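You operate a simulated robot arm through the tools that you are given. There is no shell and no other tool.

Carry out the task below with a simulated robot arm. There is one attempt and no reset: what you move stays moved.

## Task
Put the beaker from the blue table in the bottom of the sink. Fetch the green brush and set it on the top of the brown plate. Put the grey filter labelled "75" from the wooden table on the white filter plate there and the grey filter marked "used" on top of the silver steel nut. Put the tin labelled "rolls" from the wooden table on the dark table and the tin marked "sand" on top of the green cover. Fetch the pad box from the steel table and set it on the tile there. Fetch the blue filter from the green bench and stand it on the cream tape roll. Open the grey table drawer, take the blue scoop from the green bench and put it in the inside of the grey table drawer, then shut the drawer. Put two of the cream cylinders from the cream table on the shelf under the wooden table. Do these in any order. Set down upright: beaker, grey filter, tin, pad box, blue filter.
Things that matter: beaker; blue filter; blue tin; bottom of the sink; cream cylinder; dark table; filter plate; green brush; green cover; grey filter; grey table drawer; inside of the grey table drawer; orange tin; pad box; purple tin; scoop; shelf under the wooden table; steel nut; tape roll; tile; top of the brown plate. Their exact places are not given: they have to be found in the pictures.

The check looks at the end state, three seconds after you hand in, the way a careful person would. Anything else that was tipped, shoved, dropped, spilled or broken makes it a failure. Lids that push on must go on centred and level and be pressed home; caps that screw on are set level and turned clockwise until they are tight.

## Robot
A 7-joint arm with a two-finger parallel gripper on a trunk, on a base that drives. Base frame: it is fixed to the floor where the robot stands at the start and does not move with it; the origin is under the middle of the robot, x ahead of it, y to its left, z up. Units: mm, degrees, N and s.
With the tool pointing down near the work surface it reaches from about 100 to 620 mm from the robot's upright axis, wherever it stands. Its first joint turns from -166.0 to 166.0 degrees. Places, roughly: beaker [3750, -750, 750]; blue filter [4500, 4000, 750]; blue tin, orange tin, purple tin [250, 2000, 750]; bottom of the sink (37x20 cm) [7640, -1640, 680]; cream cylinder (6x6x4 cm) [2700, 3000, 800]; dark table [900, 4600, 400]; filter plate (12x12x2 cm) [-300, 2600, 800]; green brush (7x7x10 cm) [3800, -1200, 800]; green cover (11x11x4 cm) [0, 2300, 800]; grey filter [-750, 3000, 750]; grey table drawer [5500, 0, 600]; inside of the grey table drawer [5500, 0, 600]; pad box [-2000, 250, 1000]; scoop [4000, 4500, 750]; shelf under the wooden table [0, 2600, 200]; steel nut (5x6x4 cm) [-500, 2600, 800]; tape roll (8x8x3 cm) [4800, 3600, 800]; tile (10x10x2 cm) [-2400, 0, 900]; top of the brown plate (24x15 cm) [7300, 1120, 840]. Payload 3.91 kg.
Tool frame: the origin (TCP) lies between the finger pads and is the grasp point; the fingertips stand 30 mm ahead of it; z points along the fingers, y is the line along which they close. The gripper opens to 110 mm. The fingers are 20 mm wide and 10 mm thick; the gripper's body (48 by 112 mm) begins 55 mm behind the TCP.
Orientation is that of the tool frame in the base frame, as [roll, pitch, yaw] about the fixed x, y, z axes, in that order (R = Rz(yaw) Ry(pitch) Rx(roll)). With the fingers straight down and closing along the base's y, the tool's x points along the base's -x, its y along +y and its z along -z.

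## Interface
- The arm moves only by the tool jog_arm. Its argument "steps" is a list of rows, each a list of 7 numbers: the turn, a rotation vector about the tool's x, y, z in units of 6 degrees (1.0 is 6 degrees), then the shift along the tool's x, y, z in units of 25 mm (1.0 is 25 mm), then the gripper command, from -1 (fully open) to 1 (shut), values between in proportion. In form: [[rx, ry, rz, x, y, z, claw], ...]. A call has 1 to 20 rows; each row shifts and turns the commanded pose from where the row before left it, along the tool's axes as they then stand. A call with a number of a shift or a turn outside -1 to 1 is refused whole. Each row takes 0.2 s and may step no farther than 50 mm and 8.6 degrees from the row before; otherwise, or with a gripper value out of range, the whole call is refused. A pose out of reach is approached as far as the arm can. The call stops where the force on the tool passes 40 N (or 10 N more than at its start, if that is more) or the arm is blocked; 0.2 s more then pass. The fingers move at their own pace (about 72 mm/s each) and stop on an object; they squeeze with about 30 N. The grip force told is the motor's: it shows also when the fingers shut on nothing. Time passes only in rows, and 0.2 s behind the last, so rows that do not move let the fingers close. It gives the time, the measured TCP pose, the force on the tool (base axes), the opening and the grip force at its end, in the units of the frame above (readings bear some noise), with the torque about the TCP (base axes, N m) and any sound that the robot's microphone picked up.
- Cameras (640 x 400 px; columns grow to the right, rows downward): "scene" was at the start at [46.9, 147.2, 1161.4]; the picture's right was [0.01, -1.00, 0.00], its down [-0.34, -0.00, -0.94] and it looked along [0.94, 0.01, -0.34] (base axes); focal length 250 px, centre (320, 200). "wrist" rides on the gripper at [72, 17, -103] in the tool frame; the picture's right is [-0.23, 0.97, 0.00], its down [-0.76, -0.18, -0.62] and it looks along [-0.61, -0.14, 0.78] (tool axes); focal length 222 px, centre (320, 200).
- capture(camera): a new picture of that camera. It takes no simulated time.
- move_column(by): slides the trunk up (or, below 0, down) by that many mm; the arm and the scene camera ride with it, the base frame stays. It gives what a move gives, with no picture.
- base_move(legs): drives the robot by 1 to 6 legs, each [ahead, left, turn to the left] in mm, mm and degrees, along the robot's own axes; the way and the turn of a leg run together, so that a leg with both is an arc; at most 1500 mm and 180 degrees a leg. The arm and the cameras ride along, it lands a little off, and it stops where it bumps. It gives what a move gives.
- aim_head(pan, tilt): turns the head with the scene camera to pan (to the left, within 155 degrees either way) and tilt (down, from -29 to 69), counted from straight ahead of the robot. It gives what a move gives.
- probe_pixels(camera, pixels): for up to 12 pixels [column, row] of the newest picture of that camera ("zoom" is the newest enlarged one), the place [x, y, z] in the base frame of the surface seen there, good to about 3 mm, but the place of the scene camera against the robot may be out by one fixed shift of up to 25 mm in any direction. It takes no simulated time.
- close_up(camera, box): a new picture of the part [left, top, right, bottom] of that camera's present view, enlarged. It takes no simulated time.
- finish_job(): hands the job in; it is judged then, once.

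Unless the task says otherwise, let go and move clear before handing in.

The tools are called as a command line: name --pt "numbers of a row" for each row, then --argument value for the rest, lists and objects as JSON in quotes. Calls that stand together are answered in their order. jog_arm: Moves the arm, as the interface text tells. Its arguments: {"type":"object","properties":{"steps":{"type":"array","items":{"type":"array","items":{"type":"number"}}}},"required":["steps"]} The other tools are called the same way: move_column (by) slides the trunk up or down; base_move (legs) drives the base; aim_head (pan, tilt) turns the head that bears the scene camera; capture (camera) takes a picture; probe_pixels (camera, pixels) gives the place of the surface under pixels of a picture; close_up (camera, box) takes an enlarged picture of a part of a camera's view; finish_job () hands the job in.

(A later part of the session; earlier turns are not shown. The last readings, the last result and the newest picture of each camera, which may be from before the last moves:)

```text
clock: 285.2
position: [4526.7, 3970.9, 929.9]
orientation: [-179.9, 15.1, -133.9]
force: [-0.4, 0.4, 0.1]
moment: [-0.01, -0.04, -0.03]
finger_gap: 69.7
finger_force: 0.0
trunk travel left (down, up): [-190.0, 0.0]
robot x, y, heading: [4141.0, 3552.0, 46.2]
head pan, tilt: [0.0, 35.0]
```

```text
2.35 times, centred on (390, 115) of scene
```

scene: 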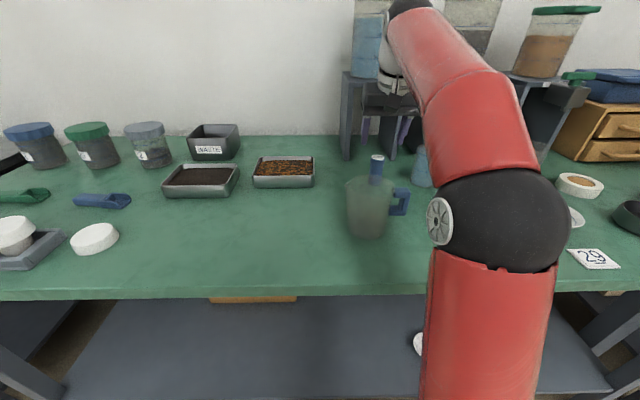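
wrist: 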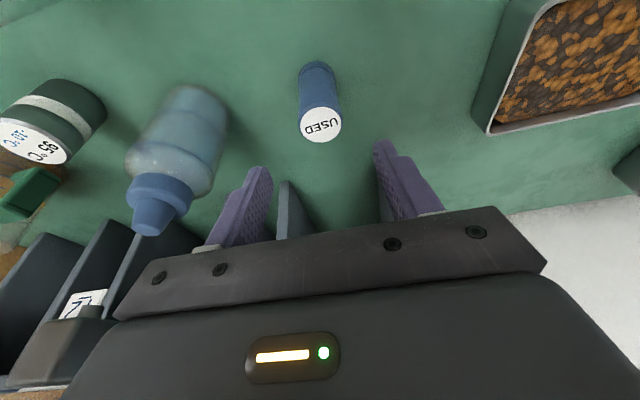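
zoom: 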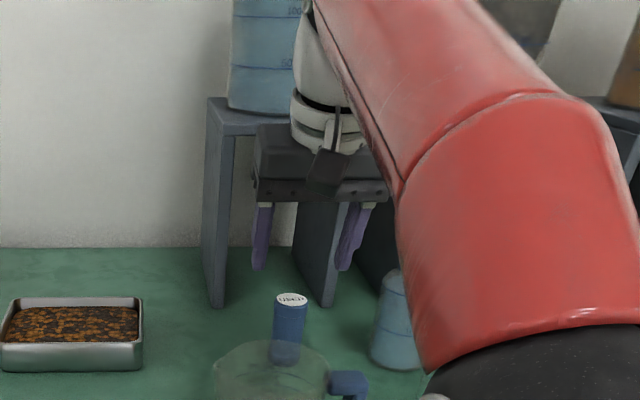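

Aligning by 4 mm and descending vertically to z≈840, then closing.

jog_arm --pt "0 0 0 0.2 0.04 0.7 -0.27" --pt "0 0 0 0.2 0.04 0.7 -0.27" --pt "0 0 0 0.2 0.04 0.7 -0.27" --pt "0 0 0 0.2 0.03 0.7 -0.27" --pt "0 0 0 0.2 0.02 0.68 -0.27" --pt "0 0 0 0 0 0 -0.27"

capture --camera "wrist"

```text
clock: 286.6
position: [4522.0, 3973.8, 838.8]
orientation: [-179.8, 15.0, -134.0]
force: [0.0, 0.0, -0.8]
moment: [0.02, -0.01, -0.01]
finger_gap: 69.7
finger_force: 0.0
trunk travel left (down, up): [-190.0, 0.0]
robot x, y, heading: [4142.9, 3553.1, 46.0]
head pan, tilt: [0.0, 35.0]
```

```text
taken
```

wrist: 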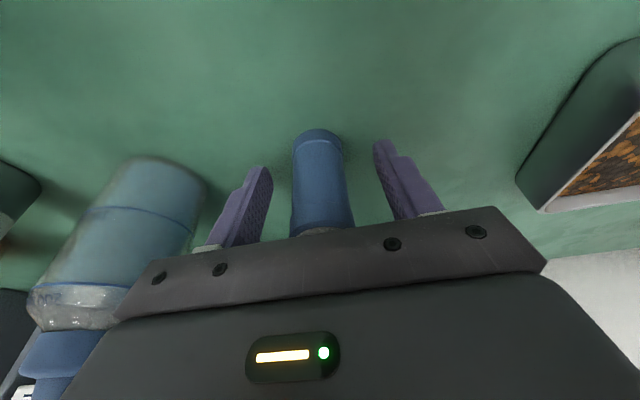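

Filter is midway between the fingers. Closing and making a small test lift straight up.

jog_arm --pt "0 0 0 0 0 0 1" --pt "0 0 0 0 0 0 1" --pt "0 0 0 0 0 0 1" --pt "0 0 0 0 0 0 1" --pt "0 0 0 0 0 0 1" --pt "0 0 0 -0.04 0 -0.15 1" --pt "0 0 0 -0.08 0 -0.3 1" --pt "0 0 0 -0.13 0 -0.5 1" --pt "0 0 0 0 0 0 1"

capture --camera "wrist"

```text
clock: 288.6
position: [4521.4, 3972.3, 864.0]
orientation: [-179.8, 15.0, -134.0]
force: [-0.8, -0.2, -0.4]
moment: [0.02, 0.03, -0.01]
finger_gap: 33.3
finger_force: 29.9
trunk travel left (down, up): [-190.0, 0.0]
robot x, y, heading: [4142.3, 3551.1, 46.4]
head pan, tilt: [0.0, 35.0]
```

```text
taken
```

wrist: 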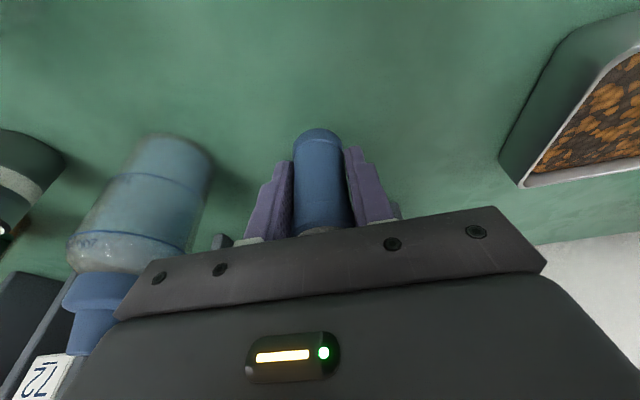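

Held firmly. Lifting straight up to about z 945.

jog_arm --pt "0 0 0 -0.2 0 -0.75 1" --pt "0 0 0 -0.2 0 -0.75 1" --pt "0 0 0 -0.2 0 -0.75 1" --pt "0 0 0 -0.2 0 -0.75 1" --pt "0 0 0 0 0 0 1"

capture --camera "scene"

```text
clock: 289.8
position: [4521.1, 3973.7, 941.8]
orientation: [-179.9, 15.1, -133.8]
force: [-0.8, 0.2, 0.3]
moment: [-0.02, 0.03, 0.01]
finger_gap: 33.2
finger_force: 30.0
trunk travel left (down, up): [-190.0, 0.0]
robot x, y, heading: [4140.7, 3550.2, 46.1]
head pan, tilt: [0.0, 35.0]
```

```text
taken
```

scene: 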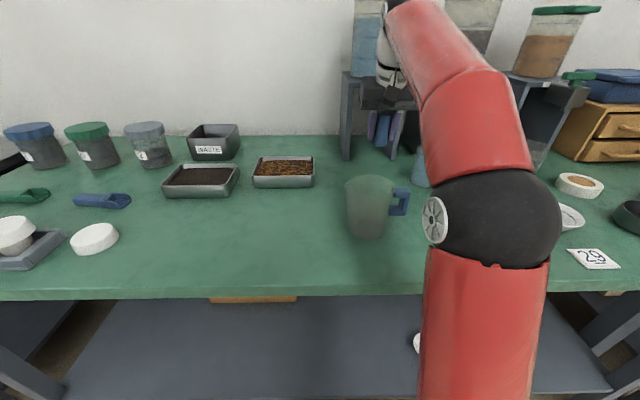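

Bottom of the filter is at z≈903. I'll probe the jug's rim height before passing over it.

probe_pixels --camera "scene" --pixels '[[347, 186], [350, 182], [372, 176], [391, 184], [365, 192], [400, 192], [368, 200]]'

close_up --camera "scene" --box '[330, 100, 440, 250]'

```text
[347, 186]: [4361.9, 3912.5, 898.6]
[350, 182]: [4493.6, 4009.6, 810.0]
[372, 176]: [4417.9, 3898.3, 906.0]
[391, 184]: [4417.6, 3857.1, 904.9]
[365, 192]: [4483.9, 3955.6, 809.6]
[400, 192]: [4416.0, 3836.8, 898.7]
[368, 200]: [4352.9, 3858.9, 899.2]
```

```text
2.67 times, centred on (385, 175) of scene
```

zoom: 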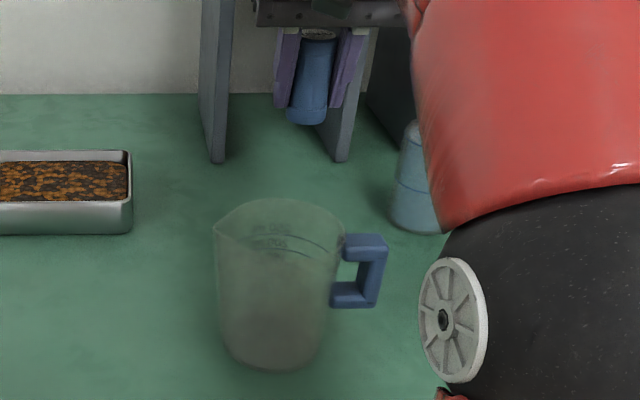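

Jug rim is at z≈895 true, so I need a bit more height. I'll rise 15 mm, then move back over it while still rising.

jog_arm --pt "0 0 0 -0.08 0 -0.3 1" --pt "0 0 0 -0.08 0 -0.3 1" --pt "0 0 0 0.6 0 -0.45 1" --pt "0 0 0 0.7 0 -0.4 1" --pt "0 0 0 0.7 0 -0.4 1"

capture --camera "wrist"

```text
clock: 291.0
position: [4482.2, 3934.0, 974.1]
orientation: [-179.9, 14.9, -133.9]
force: [-0.5, 1.3, -0.2]
moment: [-0.03, -0.01, -0.01]
finger_gap: 33.2
finger_force: 30.3
trunk travel left (down, up): [-190.0, 0.0]
robot x, y, heading: [4142.1, 3552.9, 46.1]
head pan, tilt: [0.0, 35.0]
```

```text
taken
```

wrist: 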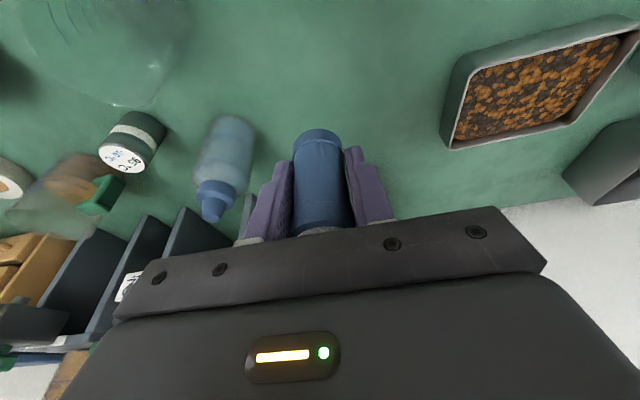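

Bottom is now at z≈935, well clear. Retracting 160 mm over the jug.

jog_arm --pt "0 0 0 0.77 0 -0.2 1" --pt "0 0 0 0.77 0 -0.2 1" --pt "0 0 0 0.77 0 -0.2 1" --pt "0 0 0 0.77 0 -0.2 1" --pt "0 0 0 0.77 0 -0.2 1" --pt "0 0 0 0.77 0 -0.2 1" --pt "0 0 0 0.77 0 -0.2 1" --pt "0 0 0 0.77 0 -0.2 1" --pt "0 0 0 0 0 0 1"

capture --camera "scene"

```text
clock: 293.0
position: [4371.9, 3817.9, 974.7]
orientation: [-179.9, 15.1, -133.9]
force: [0.7, -0.3, -0.9]
moment: [0.03, 0.0, 0.0]
finger_gap: 33.3
finger_force: 30.1
trunk travel left (down, up): [-190.0, 0.0]
robot x, y, heading: [4142.9, 3552.0, 46.2]
head pan, tilt: [0.0, 35.0]
```

```text
taken
```

scene: 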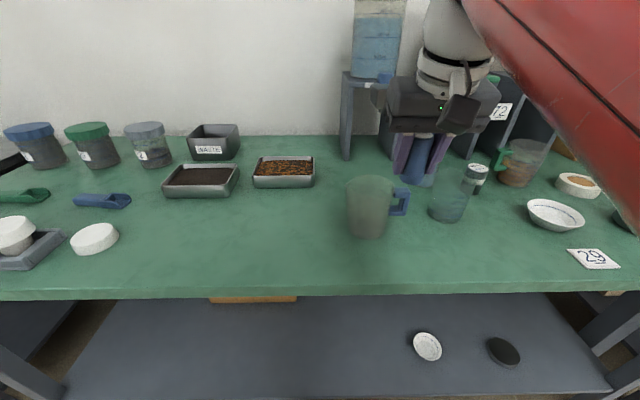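

Clear of the jug. Now moving the base right 470 mm to face the tape roll.

base_move --legs '[[0, -465, 0]]'

capture --camera "scene"

capture --camera "wrist"

```text
clock: 295.7
position: [4704.7, 3500.0, 973.2]
orientation: [-179.9, 15.0, -133.6]
force: [-0.8, -0.7, -0.9]
moment: [0.04, 0.0, 0.02]
finger_gap: 33.1
finger_force: 29.6
trunk travel left (down, up): [-190.0, 0.0]
robot x, y, heading: [4474.2, 3231.6, 46.4]
head pan, tilt: [0.0, 35.0]
```

```text
taken
```

scene: 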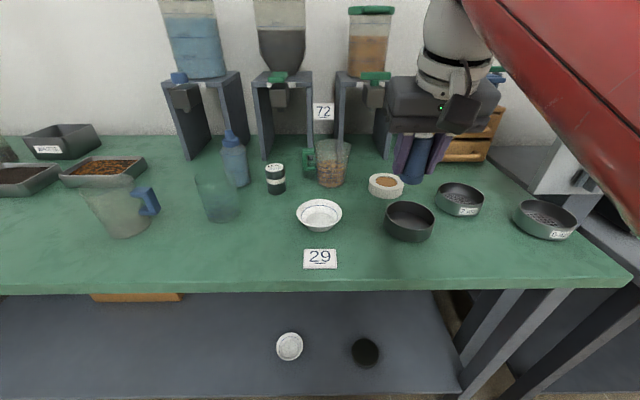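

```text
taken
```

wrist: 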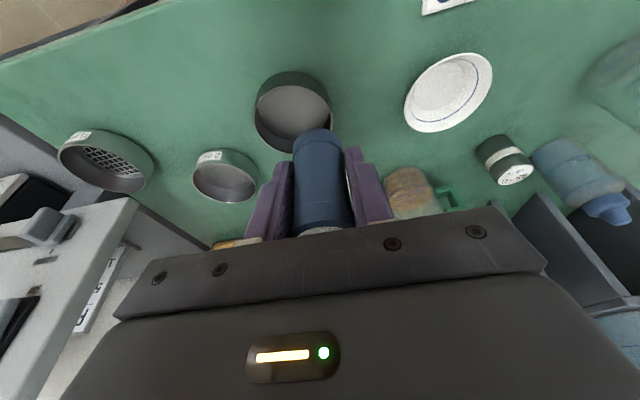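

close_up --camera "scene" --box '[340, 150, 440, 220]'

probe_pixels --camera "scene" --pixels '[[386, 182], [371, 182], [402, 184], [386, 174], [386, 191], [386, 198], [333, 172], [350, 160], [386, 180], [380, 183]]'

```text
5.71 times, centred on (390, 185) of scene
```

zoom: 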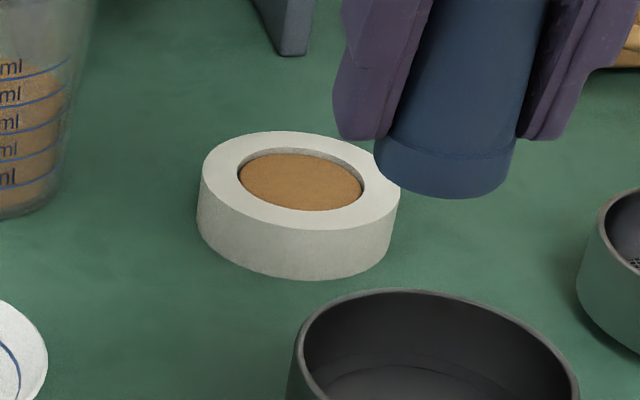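

```text
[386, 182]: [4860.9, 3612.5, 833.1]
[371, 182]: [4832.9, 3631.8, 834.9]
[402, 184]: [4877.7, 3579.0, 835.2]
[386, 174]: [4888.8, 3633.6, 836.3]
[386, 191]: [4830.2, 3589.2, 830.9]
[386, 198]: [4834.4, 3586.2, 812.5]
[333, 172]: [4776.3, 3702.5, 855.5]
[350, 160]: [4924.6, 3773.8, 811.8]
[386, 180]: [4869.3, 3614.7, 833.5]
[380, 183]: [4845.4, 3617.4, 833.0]
```

The tape roll's core is filled by a tan disc about 2 mm below the cream ring; its centre is near (4847,3618) true. Moving the filter above it.

jog_arm --pt "0 0 0 -0.5 -0.07 0.37 1" --pt "0 0 0 -0.8 -0.11 0.6 1" --pt "0 0 0 -0.8 -0.11 0.6 1" --pt "0 0 0 -0.8 -0.11 0.6 1" --pt "0 0 0 -0.8 -0.11 0.6 1" --pt "0 0 0 -0.8 -0.11 0.6 1" --pt "0 0 0 -0.8 -0.11 0.6 1" --pt "0 0 0 -0.8 -0.11 0.6 1" --pt "0 0 0 -0.22 -0.02 0.15 1" --pt "0 0 0 0 0 0 1"

capture --camera "wrist"

close_up --camera "scene" --box '[330, 110, 450, 220]'

```text
clock: 297.9
position: [4848.2, 3618.1, 901.4]
orientation: [-179.8, 15.1, -133.6]
force: [-0.2, 0.2, -0.6]
moment: [0.03, 0.02, -0.03]
finger_gap: 33.2
finger_force: 30.1
trunk travel left (down, up): [-190.0, 0.0]
robot x, y, heading: [4477.6, 3233.1, 46.4]
head pan, tilt: [0.0, 35.0]
```

```text
taken
```

wrist: 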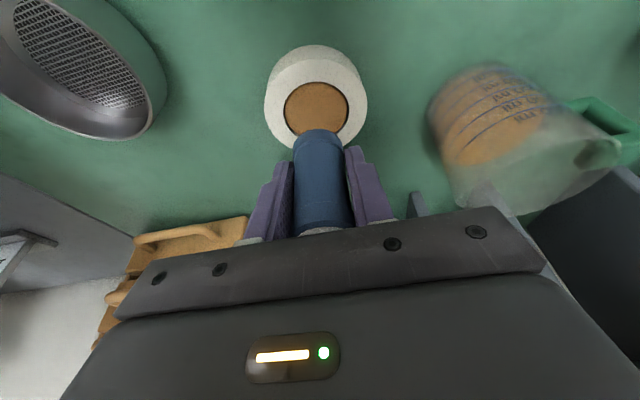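

```text
3.64 times, centred on (390, 165) of scene
```

zoom: 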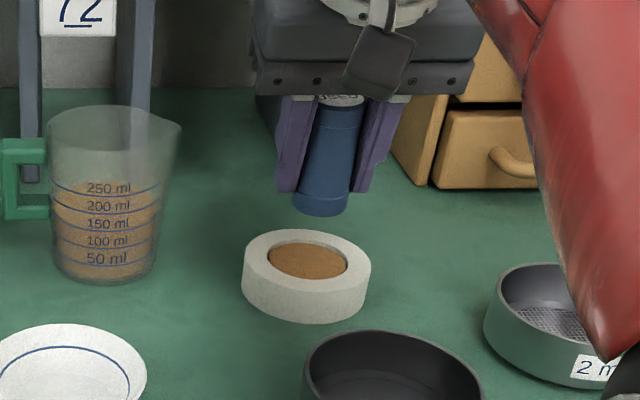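

Probing the tape roll with the wrist camera now that it's right below.

probe_pixels --camera "wrist" --pixels '[[268, 105], [365, 105], [317, 66], [317, 105], [288, 106], [346, 104], [316, 85], [335, 132], [300, 130], [455, 180]]'

```text
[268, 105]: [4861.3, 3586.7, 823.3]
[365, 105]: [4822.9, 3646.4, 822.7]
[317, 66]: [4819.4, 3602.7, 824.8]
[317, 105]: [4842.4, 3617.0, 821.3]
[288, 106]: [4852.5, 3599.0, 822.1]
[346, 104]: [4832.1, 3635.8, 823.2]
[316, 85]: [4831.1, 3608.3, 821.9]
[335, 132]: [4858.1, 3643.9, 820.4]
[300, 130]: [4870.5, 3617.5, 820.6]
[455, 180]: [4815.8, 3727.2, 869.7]
```

Disc centre is (4847.5,3624.5), surface z≈821. Adjusting 6 mm and lowering to just above it.

jog_arm --pt "0 0 0 -0.07 0.2 0.39 1" --pt "0 0 0 0.09 0 0.35 1" --pt "0 0 0 0.09 0 0.35 1" --pt "0 0 0 0.09 0 0.35 1" --pt "0 0 0 0 0 0 1"

capture --camera "wrist"

close_up --camera "scene" --box '[330, 110, 450, 220]'

```text
clock: 299.1
position: [4848.9, 3625.1, 865.5]
orientation: [-179.9, 14.9, -133.6]
force: [-0.3, -1.3, -1.8]
moment: [0.01, 0.0, -0.01]
finger_gap: 33.1
finger_force: 29.6
trunk travel left (down, up): [-190.0, 0.0]
robot x, y, heading: [4477.7, 3235.0, 46.3]
head pan, tilt: [0.0, 35.0]
```

```text
taken
```

wrist: 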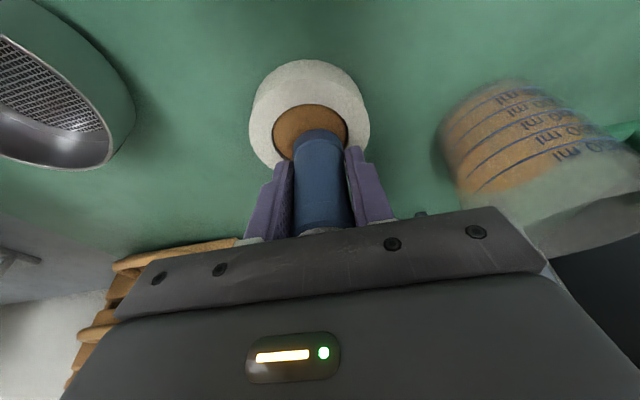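

```text
3.64 times, centred on (390, 165) of scene
```

zoom: 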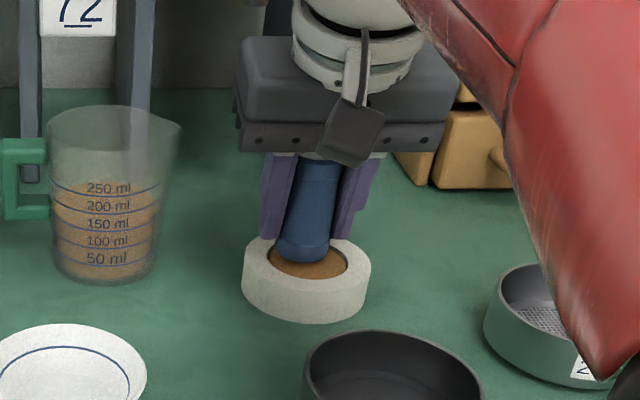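

The filter looks slightly toward the back of the disc. I'll zoom in further and probe the filter's foot against the ring.

close_up --camera "scene" --box '[365, 160, 410, 200]'

close_up --camera "wrist" --box '[230, 40, 400, 250]'

```text
10.00 times, centred on (388, 180) of scene
```

zoom: 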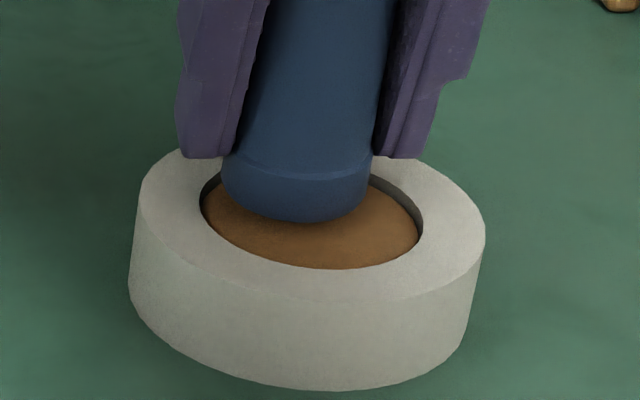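

```text
1.90 times, centred on (315, 145) of wrist
```

zoom: 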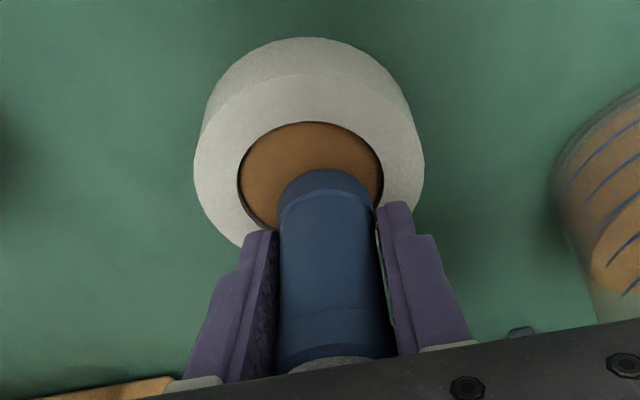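

Judging the offsets: I'll probe the disc edges again in this closer wrist picture.

probe_pixels --camera "zoom" --pixels '[[310, 127], [244, 175], [376, 175], [250, 210], [310, 80], [330, 172], [300, 185], [365, 200], [198, 160], [420, 150], [325, 300]]'

```text
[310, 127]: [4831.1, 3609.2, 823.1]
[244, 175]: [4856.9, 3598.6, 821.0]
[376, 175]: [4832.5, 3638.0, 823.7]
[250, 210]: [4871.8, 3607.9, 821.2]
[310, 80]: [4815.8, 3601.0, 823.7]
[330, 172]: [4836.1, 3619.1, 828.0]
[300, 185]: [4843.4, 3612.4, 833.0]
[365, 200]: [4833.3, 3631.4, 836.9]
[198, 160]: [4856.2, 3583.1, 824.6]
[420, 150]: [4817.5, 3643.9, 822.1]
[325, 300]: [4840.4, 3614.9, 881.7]
```

Disc centre fits to about (4850,3622), so I need 3 mm right and 1.5 mm back. Adjusting and lowering in 1.2 mm steps.

jog_arm --pt "0 0 0 0.06 -0.12 0 1" --pt "0 0 0 0.013 0 0.06 1" --pt "0 0 0 0.013 0 0.06 1" --pt "0 0 0 0.013 0 0.06 1" --pt "0 0 0 0 0 0 1"

```text
clock: 300.3
position: [4849.1, 3620.9, 862.3]
orientation: [-179.9, 15.4, -133.7]
force: [-0.2, 0.4, 19.6]
moment: [0.09, 0.05, 0.0]
finger_gap: 33.4
finger_force: 29.8
trunk travel left (down, up): [-190.0, 0.0]
robot x, y, heading: [4475.8, 3231.0, 46.4]
head pan, tilt: [0.0, 35.0]
```

Contact at z 862. I'll check whether the foot sits within the recess.

close_up --camera "scene" --box '[365, 160, 410, 200]'

close_up --camera "wrist" --box '[230, 40, 400, 250]'

```text
10.00 times, centred on (388, 180) of scene
```

zoom: 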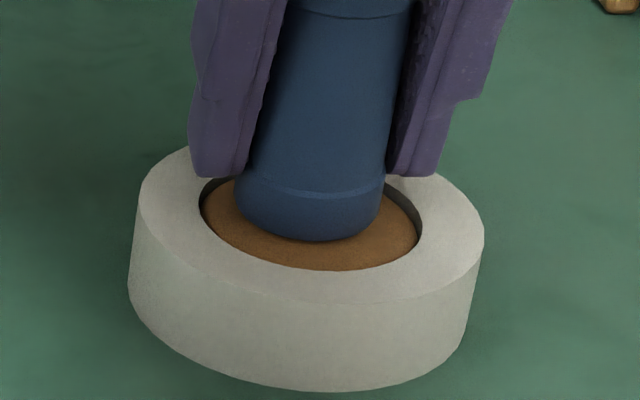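

```text
1.90 times, centred on (315, 145) of wrist
```

zoom: 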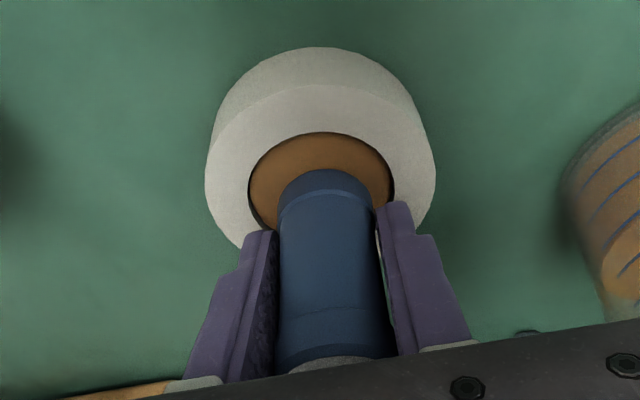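

It's centred in the recess. Releasing and rising vertically.

jog_arm --pt "0 0 0 -0.005 0 -0.02 1" --pt "0 0 0 0 0 0 0.3" --pt "0 0 0 0 0 0 0.0" --pt "0 0 0 0 0 0 -0.1" --pt "0 0 0 -0.1 0 -0.38 -0.1" --pt "0 0 0 -0.2 0 -0.75 -0.1" --pt "0 0 0 -0.2 0 -0.75 -0.1" --pt "0 0 0 -0.2 0 -0.75 -0.1" --pt "0 0 0 -0.2 0 -0.75 -0.1" --pt "0 0 0 0.6 0 -0.5 -0.1"

close_up --camera "scene" --box '[340, 120, 430, 210]'

capture --camera "wrist"

```text
clock: 302.5
position: [4836.3, 3607.8, 955.1]
orientation: [-179.9, 14.9, -133.6]
force: [0.3, 0.4, 0.5]
moment: [0.0, 0.03, 0.0]
finger_gap: 60.3
finger_force: 0.0
trunk travel left (down, up): [-190.0, 0.0]
robot x, y, heading: [4474.6, 3232.4, 46.4]
head pan, tilt: [0.0, 35.0]
```

```text
4.44 times, centred on (385, 165) of scene
```

zoom: 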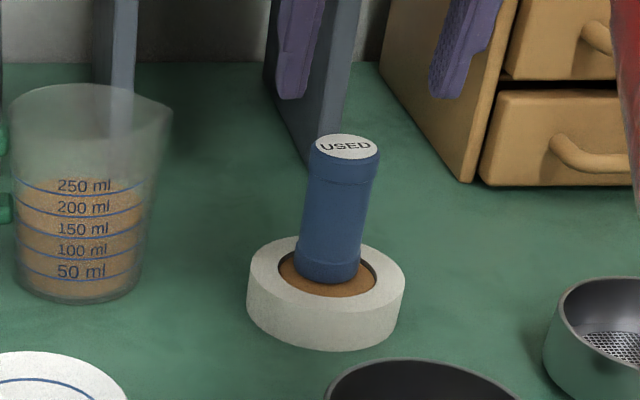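

```text
taken
```

wrist: 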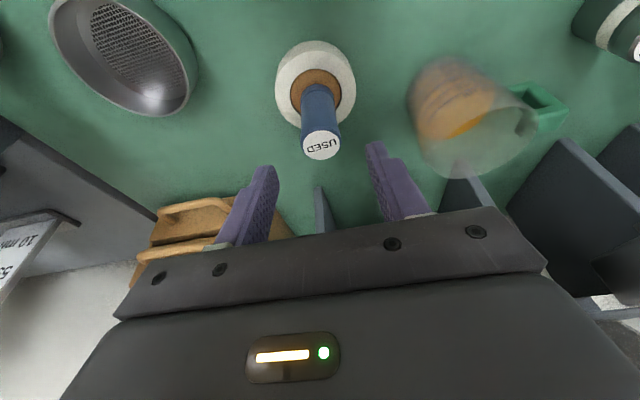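

The blue filter stands on the tape roll. Now retracting, squaring the tool, and moving left along the bench toward the blue scoop.

jog_arm --pt "0 0 0 0.77 0 -0.25 -0.1" --pt "0 0 0 0.77 0 -0.25 -0.1" --pt "0 0 0 0.77 0 -0.25 -0.1" --pt "0 0 0 0.77 0 -0.2 -0.1" --pt "0 0 0 0.77 0 -0.2 -0.1" --pt "0 0 0 0.77 0 -0.2 -0.1" --pt "0 0 0 0.77 0 -0.2 -0.1" --pt "0 0 0 0.77 0 -0.2 -0.1" --pt "0 0 0 0.77 0 -0.2 -0.1" --pt "0 0.5 0 0 0 0 -0.5" --pt "0 0.5 0 0 0 0 -0.5" --pt "0 0.5 0 0 0 0 -1" --pt "0 0.5 0 0 0 0 -1" --pt "0 0.5 0 0 0 0 -1"

base_move --legs '[[0, 1130, 0]]'

capture --camera "scene"

capture --camera "wrist"

```text
clock: 305.5
position: [4713.1, 3477.4, 957.9]
orientation: [-179.9, 0.0, -133.6]
force: [-0.3, 0.2, -0.1]
moment: [0.02, 0.01, 0.02]
finger_gap: 110.4
finger_force: 0.0
trunk travel left (down, up): [-190.0, 0.0]
robot x, y, heading: [4476.1, 3234.1, 46.5]
head pan, tilt: [0.0, 35.0]
```

```text
clock: 311.2
position: [3895.8, 4242.2, 959.6]
orientation: [-179.9, -0.1, -132.7]
force: [0.0, -0.6, 0.0]
moment: [-0.02, -0.03, 0.0]
finger_gap: 110.0
finger_force: 0.1
trunk travel left (down, up): [-190.0, 0.0]
robot x, y, heading: [3661.7, 3993.4, 47.4]
head pan, tilt: [0.0, 35.0]
```

```text
taken
```

scene: 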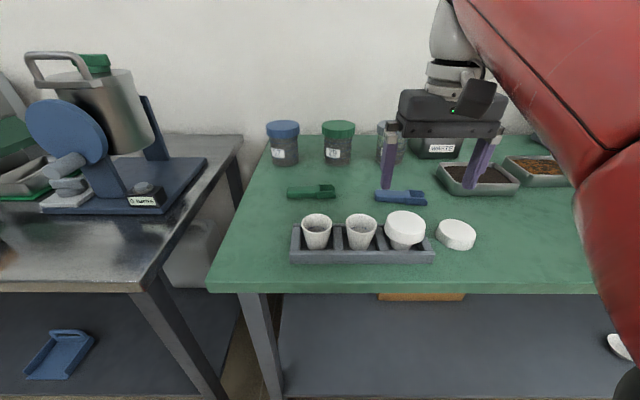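

```text
taken
```

wrist: 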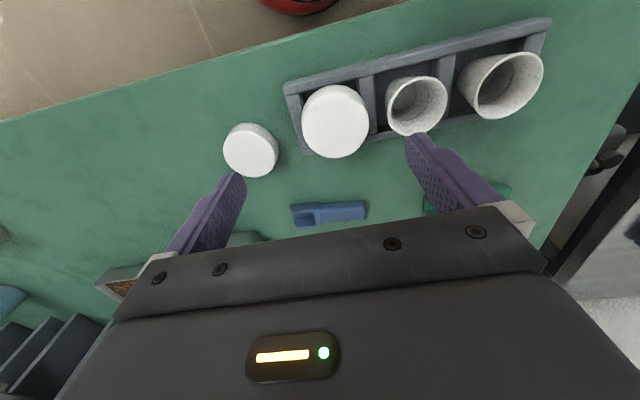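

The blue scoop lies at (400,197), behind the rack with white cups; a green scoop lies to its left. Zooming and probing.

close_up --camera "scene" --box '[270, 160, 480, 280]'

close_up --camera "wrist" --box '[220, 100, 540, 260]'

probe_pixels --camera "wrist" --pixels '[[294, 215], [310, 218], [330, 212], [350, 210], [364, 208], [300, 206], [318, 222], [360, 203], [336, 120], [415, 100], [250, 150], [340, 235]]'

probe_pixels --camera "scene" --pixels '[[378, 196], [390, 197], [402, 197], [415, 198], [425, 198], [405, 222], [360, 228], [317, 228], [320, 190], [450, 230], [400, 205], [460, 180]]'

```text
3.05 times, centred on (375, 220) of scene
```

zoom: 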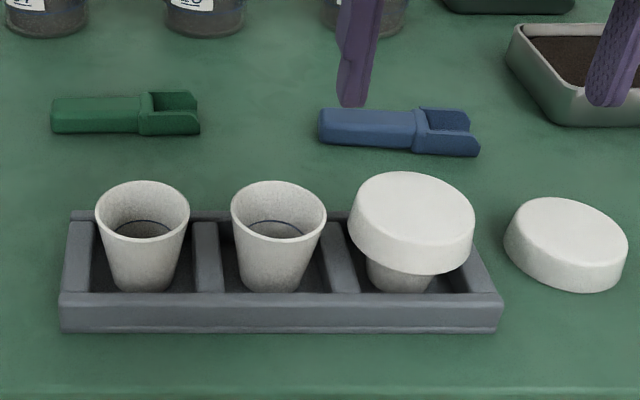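

```text
2.00 times, centred on (380, 180) of wrist
```

zoom: 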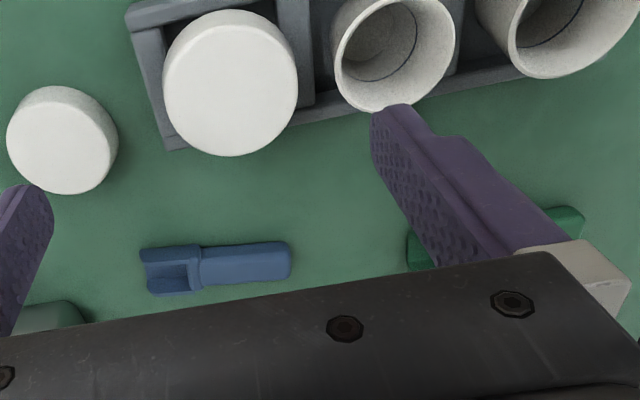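

```text
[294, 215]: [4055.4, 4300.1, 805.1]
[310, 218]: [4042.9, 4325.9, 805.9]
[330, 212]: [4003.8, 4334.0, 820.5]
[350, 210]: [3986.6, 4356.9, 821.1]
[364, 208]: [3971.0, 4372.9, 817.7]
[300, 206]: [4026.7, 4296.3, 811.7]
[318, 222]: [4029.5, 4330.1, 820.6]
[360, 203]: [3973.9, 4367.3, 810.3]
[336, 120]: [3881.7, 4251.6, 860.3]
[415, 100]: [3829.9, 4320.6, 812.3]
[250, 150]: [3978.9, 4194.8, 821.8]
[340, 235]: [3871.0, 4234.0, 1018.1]
```

```text
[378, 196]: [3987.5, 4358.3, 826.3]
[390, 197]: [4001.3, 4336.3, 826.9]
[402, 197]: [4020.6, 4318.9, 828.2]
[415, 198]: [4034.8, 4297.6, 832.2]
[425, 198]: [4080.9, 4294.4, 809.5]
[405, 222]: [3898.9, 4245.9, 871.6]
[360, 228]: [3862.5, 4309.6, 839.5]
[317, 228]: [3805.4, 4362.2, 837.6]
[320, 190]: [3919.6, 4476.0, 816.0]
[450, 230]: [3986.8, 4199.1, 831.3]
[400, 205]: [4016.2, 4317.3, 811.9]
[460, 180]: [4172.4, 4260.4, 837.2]
```

The scoop's handle mid is near (3988,4355), top z≈820, lying along the bench. I'll rotate the gripper 90° so the fingers close across the handle, then hover over it.

jog_arm --pt "0 0 1 0 0 0 -1" --pt "0 0 1 0 0 0 -1" --pt "0 0 1 0 0 0 -1" --pt "0 0 1 0 0 0 -1" --pt "0 0 1 0 0 0 -1" --pt "0 0 1 0 0 0 -1" --pt "0 0 1 0 0 0 -1" --pt "0 0 1 0 0 0 -1" --pt "0 0 1 0 0 0 -1" --pt "0 0 1 0 0 0 -1" --pt "0 0 1 0 0 0 -1" --pt "0 0 1 0 0 0 -1" --pt "0 0 1 0 0 0 -1" --pt "0 0 1 0 0 0 -1" --pt "0 0 0.8 0 0 0 -1"

jog_arm --pt "0 0 0 0.06 0.9 0.3 -0.27" --pt "0 0 0 0.06 0.9 0.3 -0.27" --pt "0 0 0 0.06 0.9 0.3 -0.27" --pt "0 0 0 0.06 0.9 0.3 -0.27" --pt "0 0 0 0.06 0.9 0.3 -0.27" --pt "0 0 0 0.06 0.9 0.3 -0.27" --pt "0 0 0 0 0 0 -0.27"

capture --camera "wrist"

```text
clock: 314.4
position: [3895.7, 4242.3, 958.1]
orientation: [-179.9, 0.1, 138.4]
force: [0.8, 0.5, 0.4]
moment: [0.0, 0.01, -0.02]
finger_gap: 110.0
finger_force: 0.1
trunk travel left (down, up): [-190.0, 0.0]
robot x, y, heading: [3661.6, 3995.0, 47.6]
head pan, tilt: [0.0, 35.0]
```

```text
clock: 316.0
position: [3978.2, 4349.2, 914.1]
orientation: [179.9, 0.1, 138.6]
force: [-0.6, -0.8, -0.1]
moment: [0.01, 0.0, 0.01]
finger_gap: 69.7
finger_force: 0.1
trunk travel left (down, up): [-190.0, 0.0]
robot x, y, heading: [3663.2, 3994.1, 47.5]
head pan, tilt: [0.0, 35.0]
```

```text
taken
```

wrist: 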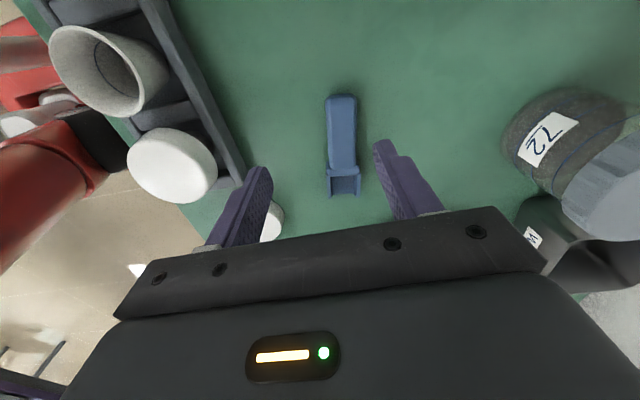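

The scoop is now aligned with the fingers, handle centre at (342,130). Probing it.

probe_pixels --camera "wrist" --pixels '[[341, 130], [330, 130], [354, 130], [341, 100], [343, 163], [345, 182], [330, 182], [359, 182], [560, 110], [240, 180]]'

```text
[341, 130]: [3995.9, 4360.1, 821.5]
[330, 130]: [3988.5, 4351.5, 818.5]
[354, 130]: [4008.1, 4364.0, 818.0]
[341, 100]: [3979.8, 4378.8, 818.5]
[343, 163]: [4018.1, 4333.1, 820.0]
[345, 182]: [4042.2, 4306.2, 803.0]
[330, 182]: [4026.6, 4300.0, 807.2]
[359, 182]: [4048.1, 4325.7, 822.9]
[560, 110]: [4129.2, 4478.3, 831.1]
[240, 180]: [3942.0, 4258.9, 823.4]
```

Handle axis is about 8.6° off my fingers; I'll turn to match, centre on (4003,4351), and descend to z≈834.

jog_arm --pt "0 0 0.72 0 0 0 -0.27" --pt "0 0 0.72 0 0 0 -0.27" --pt "0 0 0 -0.58 0.81 0.4 -0.27" --pt "0 0 0 0 0 0.9 -0.27" --pt "0 0 0 0 0 0.9 -0.27" --pt "0 0 0 0 0 0.6 -0.27" --pt "0 0 0 0 0 0 -0.27"

capture --camera "wrist"

```text
clock: 317.6
position: [4002.1, 4351.3, 843.8]
orientation: [179.8, 0.1, 129.9]
force: [-0.3, -0.8, 0.2]
moment: [-0.01, -0.02, 0.0]
finger_gap: 69.8
finger_force: 0.0
trunk travel left (down, up): [-190.0, 0.0]
robot x, y, heading: [3662.2, 3994.3, 47.2]
head pan, tilt: [0.0, 35.0]
```

```text
taken
```

wrist: 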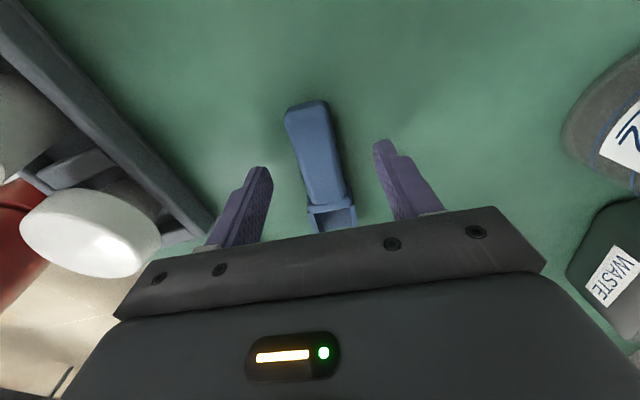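

The scoop's handle is aligned between the fingers. Lowering the last 10 mm and gripping.

jog_arm --pt "0 0 0 0 0 0.25 -0.27" --pt "0 0 0 0 0 0.14 -0.27" --pt "0 0 0 0 0 0 1" --pt "0 0 0 0 0 0 1" --pt "0 0 0 0 0 0 1" --pt "0 0 0 0 0 0 1" --pt "0 0 0 0 0 -0.1 1" --pt "0 0 0 0 0 -0.3 1" --pt "0 0 0 0 0 -0.5 1" --pt "0 0 0 0 0 0 1"

capture --camera "wrist"

```text
clock: 319.8
position: [4002.2, 4351.2, 855.5]
orientation: [-180.0, 0.1, 129.9]
force: [-0.3, -0.4, 0.4]
moment: [0.0, -0.01, 0.02]
finger_gap: 26.8
finger_force: 29.9
trunk travel left (down, up): [-190.0, 0.0]
robot x, y, heading: [3660.7, 3991.8, 47.6]
head pan, tilt: [0.0, 35.0]
```

```text
taken
```

wrist: 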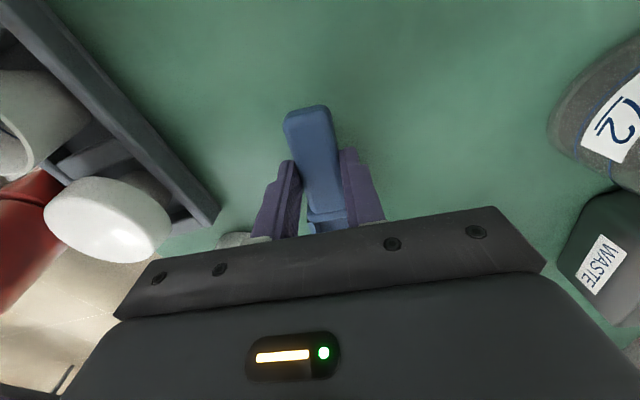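

Scoop gripped (27 mm). Lifting, retracting over the rack and starting the drive back to the drawer.

jog_arm --pt "0 0 0 0 0 -0.8 1" --pt "0 0 0 0 0 -0.95 1" --pt "0 0 0 0 0 -0.95 1" --pt "0 0 0 0 0 -0.95 1" --pt "0 0 0 -0.12 -0.9 0 1" --pt "0 0 0 -0.12 -0.9 0 1" --pt "0 0 0 -0.12 -0.9 0 1" --pt "0 0 0 -0.12 -0.9 0 1" --pt "0 0 0 -0.12 -0.9 0 1" --pt "0 0 0 -0.12 -0.9 0 1" --pt "0 0 0 -0.12 -0.9 0 1" --pt "0 0 0 -0.12 -0.9 0 1"

base_move --legs '[[-450, 0, -0.9], [0, -1200, 0], [0, -1130, 0]]'

aim_head --pan 150 --tilt 25

capture --camera "scene"

```text
clock: 322.4
position: [3880.1, 4218.7, 947.0]
orientation: [180.0, 0.0, 129.9]
force: [0.2, -0.5, -1.0]
moment: [-0.03, 0.04, 0.0]
finger_gap: 26.6
finger_force: 30.0
trunk travel left (down, up): [-190.0, 0.0]
robot x, y, heading: [3664.4, 3990.4, 47.4]
head pan, tilt: [0.0, 35.0]
```

```text
clock: 336.2
position: [5284.1, 2270.7, 947.2]
orientation: [179.9, 0.1, 127.6]
force: [-0.6, 0.4, 0.1]
moment: [-0.01, 0.02, 0.0]
finger_gap: 26.8
finger_force: 30.6
trunk travel left (down, up): [-190.0, 0.0]
robot x, y, heading: [5058.1, 2054.8, 45.0]
head pan, tilt: [0.0, 35.0]
```

```text
clock: 338.6
position: [5283.1, 2272.1, 948.2]
orientation: [179.8, 0.2, 127.6]
force: [0.2, -0.6, -0.5]
moment: [0.01, 0.01, 0.0]
finger_gap: 26.8
finger_force: 29.4
trunk travel left (down, up): [-190.0, 0.0]
robot x, y, heading: [5060.5, 2052.6, 45.2]
head pan, tilt: [150.0, 25.0]
```

```text
taken
```

scene: 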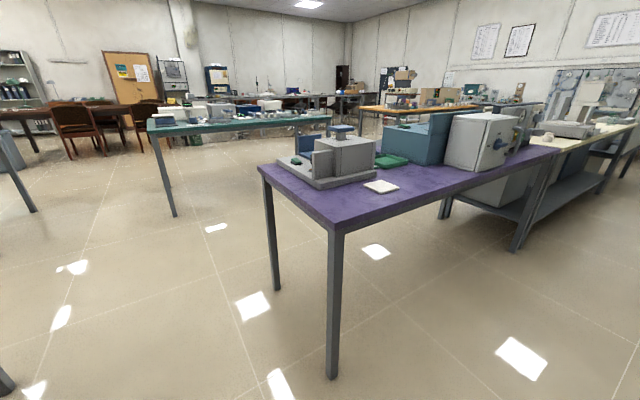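

I'm lined up with the gap (u≈−2973). Squaring up and backing through it to the middle aisle, then right toward the drawer.

base_move --legs '[[0, 0, 1.4], [-1000, 0, 0], [-1000, 0, 0], [0, -900, 0]]'

aim_head --pan -20 --tilt 25

capture --camera "scene"

```text
clock: 353.2
position: [4507.6, 217.1, 947.7]
orientation: [179.9, 0.0, 128.6]
force: [0.0, -0.5, 0.0]
moment: [0.0, -0.02, -0.01]
finger_gap: 26.8
finger_force: 30.2
trunk travel left (down, up): [-190.0, 0.0]
robot x, y, heading: [4289.7, -4.3, 46.4]
head pan, tilt: [150.0, 25.0]
```

```text
clock: 355.8
position: [4507.4, 218.2, 946.9]
orientation: [179.9, 0.1, 128.7]
force: [-0.5, -0.4, -0.6]
moment: [0.0, 0.0, 0.0]
finger_gap: 26.8
finger_force: 29.8
trunk travel left (down, up): [-190.0, 0.0]
robot x, y, heading: [4285.1, -6.1, 46.3]
head pan, tilt: [-20.0, 25.0]
```

```text
taken
```

scene: 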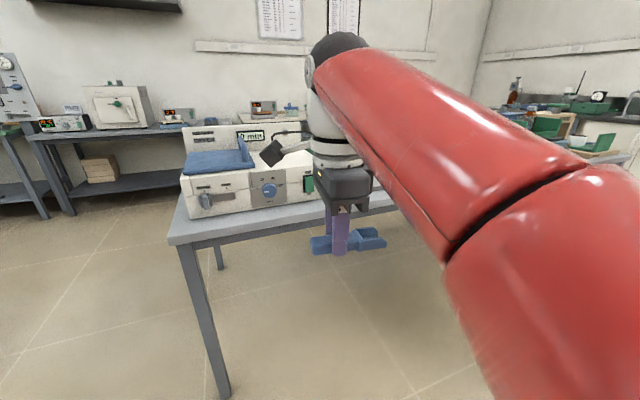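

Now 870 mm further right to line up with the open drawer.

base_move --legs '[[0, -868, 0]]'

aim_head --pan 0 --tilt 45

capture --camera "scene"

capture --camera "wrist"

```text
clock: 360.3
position: [5129.1, -372.9, 947.9]
orientation: [179.9, 0.1, 129.3]
force: [-0.1, -0.4, 0.0]
moment: [0.02, -0.01, 0.01]
finger_gap: 26.5
finger_force: 30.2
trunk travel left (down, up): [-190.0, 0.0]
robot x, y, heading: [4915.8, -593.1, 46.7]
head pan, tilt: [-20.0, 25.0]
```

```text
clock: 361.1
position: [5131.0, -373.4, 947.1]
orientation: [180.0, 0.1, 129.4]
force: [-0.8, 0.5, 0.3]
moment: [-0.02, -0.02, 0.03]
finger_gap: 26.9
finger_force: 30.2
trunk travel left (down, up): [-190.0, 0.0]
robot x, y, heading: [4909.9, -594.1, 47.0]
head pan, tilt: [0.0, 45.0]
```

```text
taken
```

scene: 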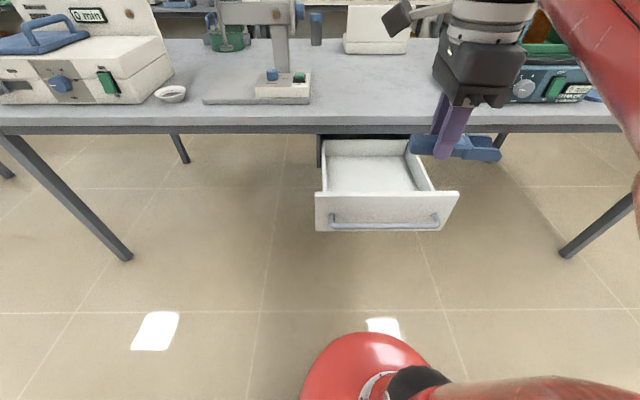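

```text
taken
```

wrist: 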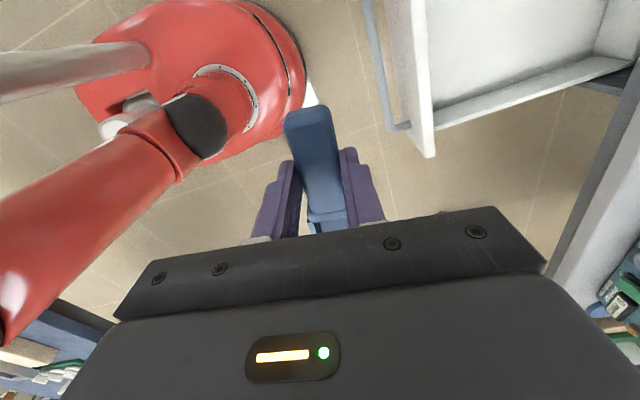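

The open drawer is visible in both views. Probing its inside.

probe_pixels --camera "scene" --pixels '[[370, 178], [330, 188], [425, 188], [328, 150], [408, 150], [372, 195], [318, 195], [455, 195], [370, 130], [385, 222]]'

probe_pixels --camera "wrist" --pixels '[[420, 60], [428, 150], [500, 70], [560, 60], [430, 105], [615, 60], [520, 100], [590, 110], [375, 60]]'

```text
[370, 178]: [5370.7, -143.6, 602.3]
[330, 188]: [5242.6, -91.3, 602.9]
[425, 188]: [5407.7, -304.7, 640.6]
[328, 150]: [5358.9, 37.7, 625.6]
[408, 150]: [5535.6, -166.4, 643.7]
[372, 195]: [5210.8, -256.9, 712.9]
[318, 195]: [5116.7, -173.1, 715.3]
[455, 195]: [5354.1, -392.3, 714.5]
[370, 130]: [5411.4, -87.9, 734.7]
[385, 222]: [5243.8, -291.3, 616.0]
```

```text
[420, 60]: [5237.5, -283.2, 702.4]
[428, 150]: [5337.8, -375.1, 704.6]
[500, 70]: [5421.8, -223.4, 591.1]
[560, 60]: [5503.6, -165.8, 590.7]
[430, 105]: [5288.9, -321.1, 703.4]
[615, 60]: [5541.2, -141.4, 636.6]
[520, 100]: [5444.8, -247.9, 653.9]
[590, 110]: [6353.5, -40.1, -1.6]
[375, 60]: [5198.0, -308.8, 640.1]
```

Drawer's front panel centre is (5224,−272), floor z≈591. I'll reach out to (5296,−167) over the opening, then lower the trunk.

jog_arm --pt "0 0 0 0.2 0.94 0.1 1" --pt "0 0 0 0.2 0.94 0.1 1" --pt "0 0 0 0.2 0.94 0.1 1" --pt "0 0 0 0.2 0.94 0.1 1" --pt "0 0 0 0.2 0.94 0.1 1" --pt "0 0 0 0.2 0.94 0.1 1" --pt "0 0 0 0.2 0.94 0.1 1" --pt "0 0 0 0.2 0.94 0.1 1" --pt "0 0 0 0.2 0.94 0.1 1" --pt "0 0 0 0.2 0.94 0.1 1" --pt "0 0 0 0.18 0.93 0.1 1" --pt "0 0 0 0 0 0 1"

capture --camera "wrist"

capture --camera "scene"

```text
clock: 363.8
position: [5294.9, -167.3, 919.5]
orientation: [179.7, 0.0, 129.4]
force: [0.3, 1.0, -0.6]
moment: [0.0, -0.01, -0.03]
finger_gap: 26.8
finger_force: 30.1
trunk travel left (down, up): [-190.0, 0.0]
robot x, y, heading: [4910.8, -598.8, 46.7]
head pan, tilt: [0.0, 45.0]
```

```text
taken
```

wrist: 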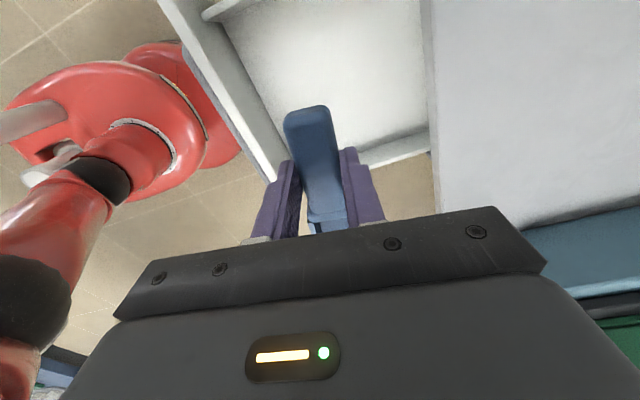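

```text
taken
```

scene: 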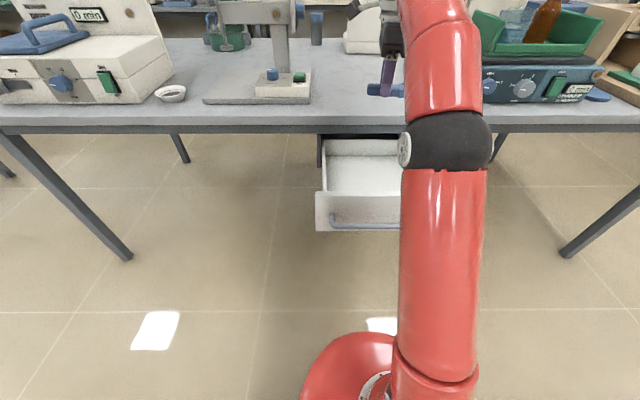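

Checking clearance to the table edge (right of the scoop in the wrist view) and the drawer walls.

probe_pixels --camera "wrist" --pixels '[[440, 60], [440, 150], [300, 60], [350, 40], [400, 60], [240, 130], [400, 145], [230, 5], [265, 160]]'

```text
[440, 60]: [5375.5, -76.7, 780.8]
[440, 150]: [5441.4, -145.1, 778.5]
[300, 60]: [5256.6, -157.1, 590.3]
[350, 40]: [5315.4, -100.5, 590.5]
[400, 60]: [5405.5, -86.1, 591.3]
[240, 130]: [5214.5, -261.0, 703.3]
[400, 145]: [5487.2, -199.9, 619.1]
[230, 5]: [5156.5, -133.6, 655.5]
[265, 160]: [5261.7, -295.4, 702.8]
```

Well centred: 120 mm to the table edge, 110 mm to the front panel. Lowering the trunk 190 mm.

move_column --by -190

capture --camera "wrist"

capture --camera "scene"

```text
clock: 365.8
position: [5296.0, -169.1, 729.1]
orientation: [179.8, 0.1, 129.4]
force: [-1.0, 0.4, 0.9]
moment: [-0.03, 0.03, -0.01]
finger_gap: 26.7
finger_force: 29.9
trunk travel left (down, up): [0.0, 190.0]
robot x, y, heading: [4912.8, -593.9, 47.1]
head pan, tilt: [0.0, 45.0]
```

```text
taken
```

wrist: 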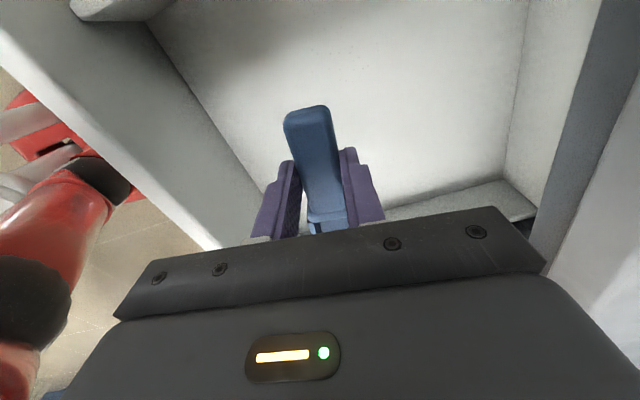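

```text
taken
```

scene: 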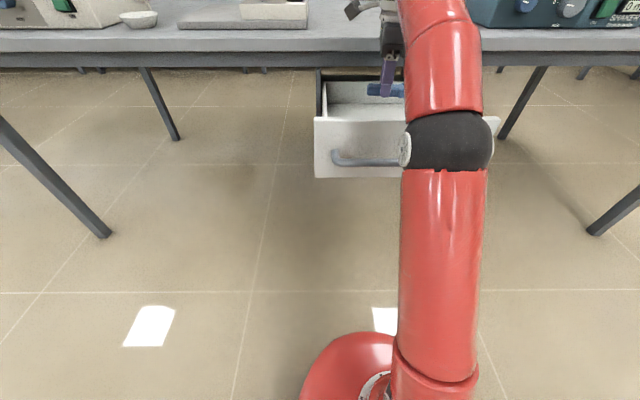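

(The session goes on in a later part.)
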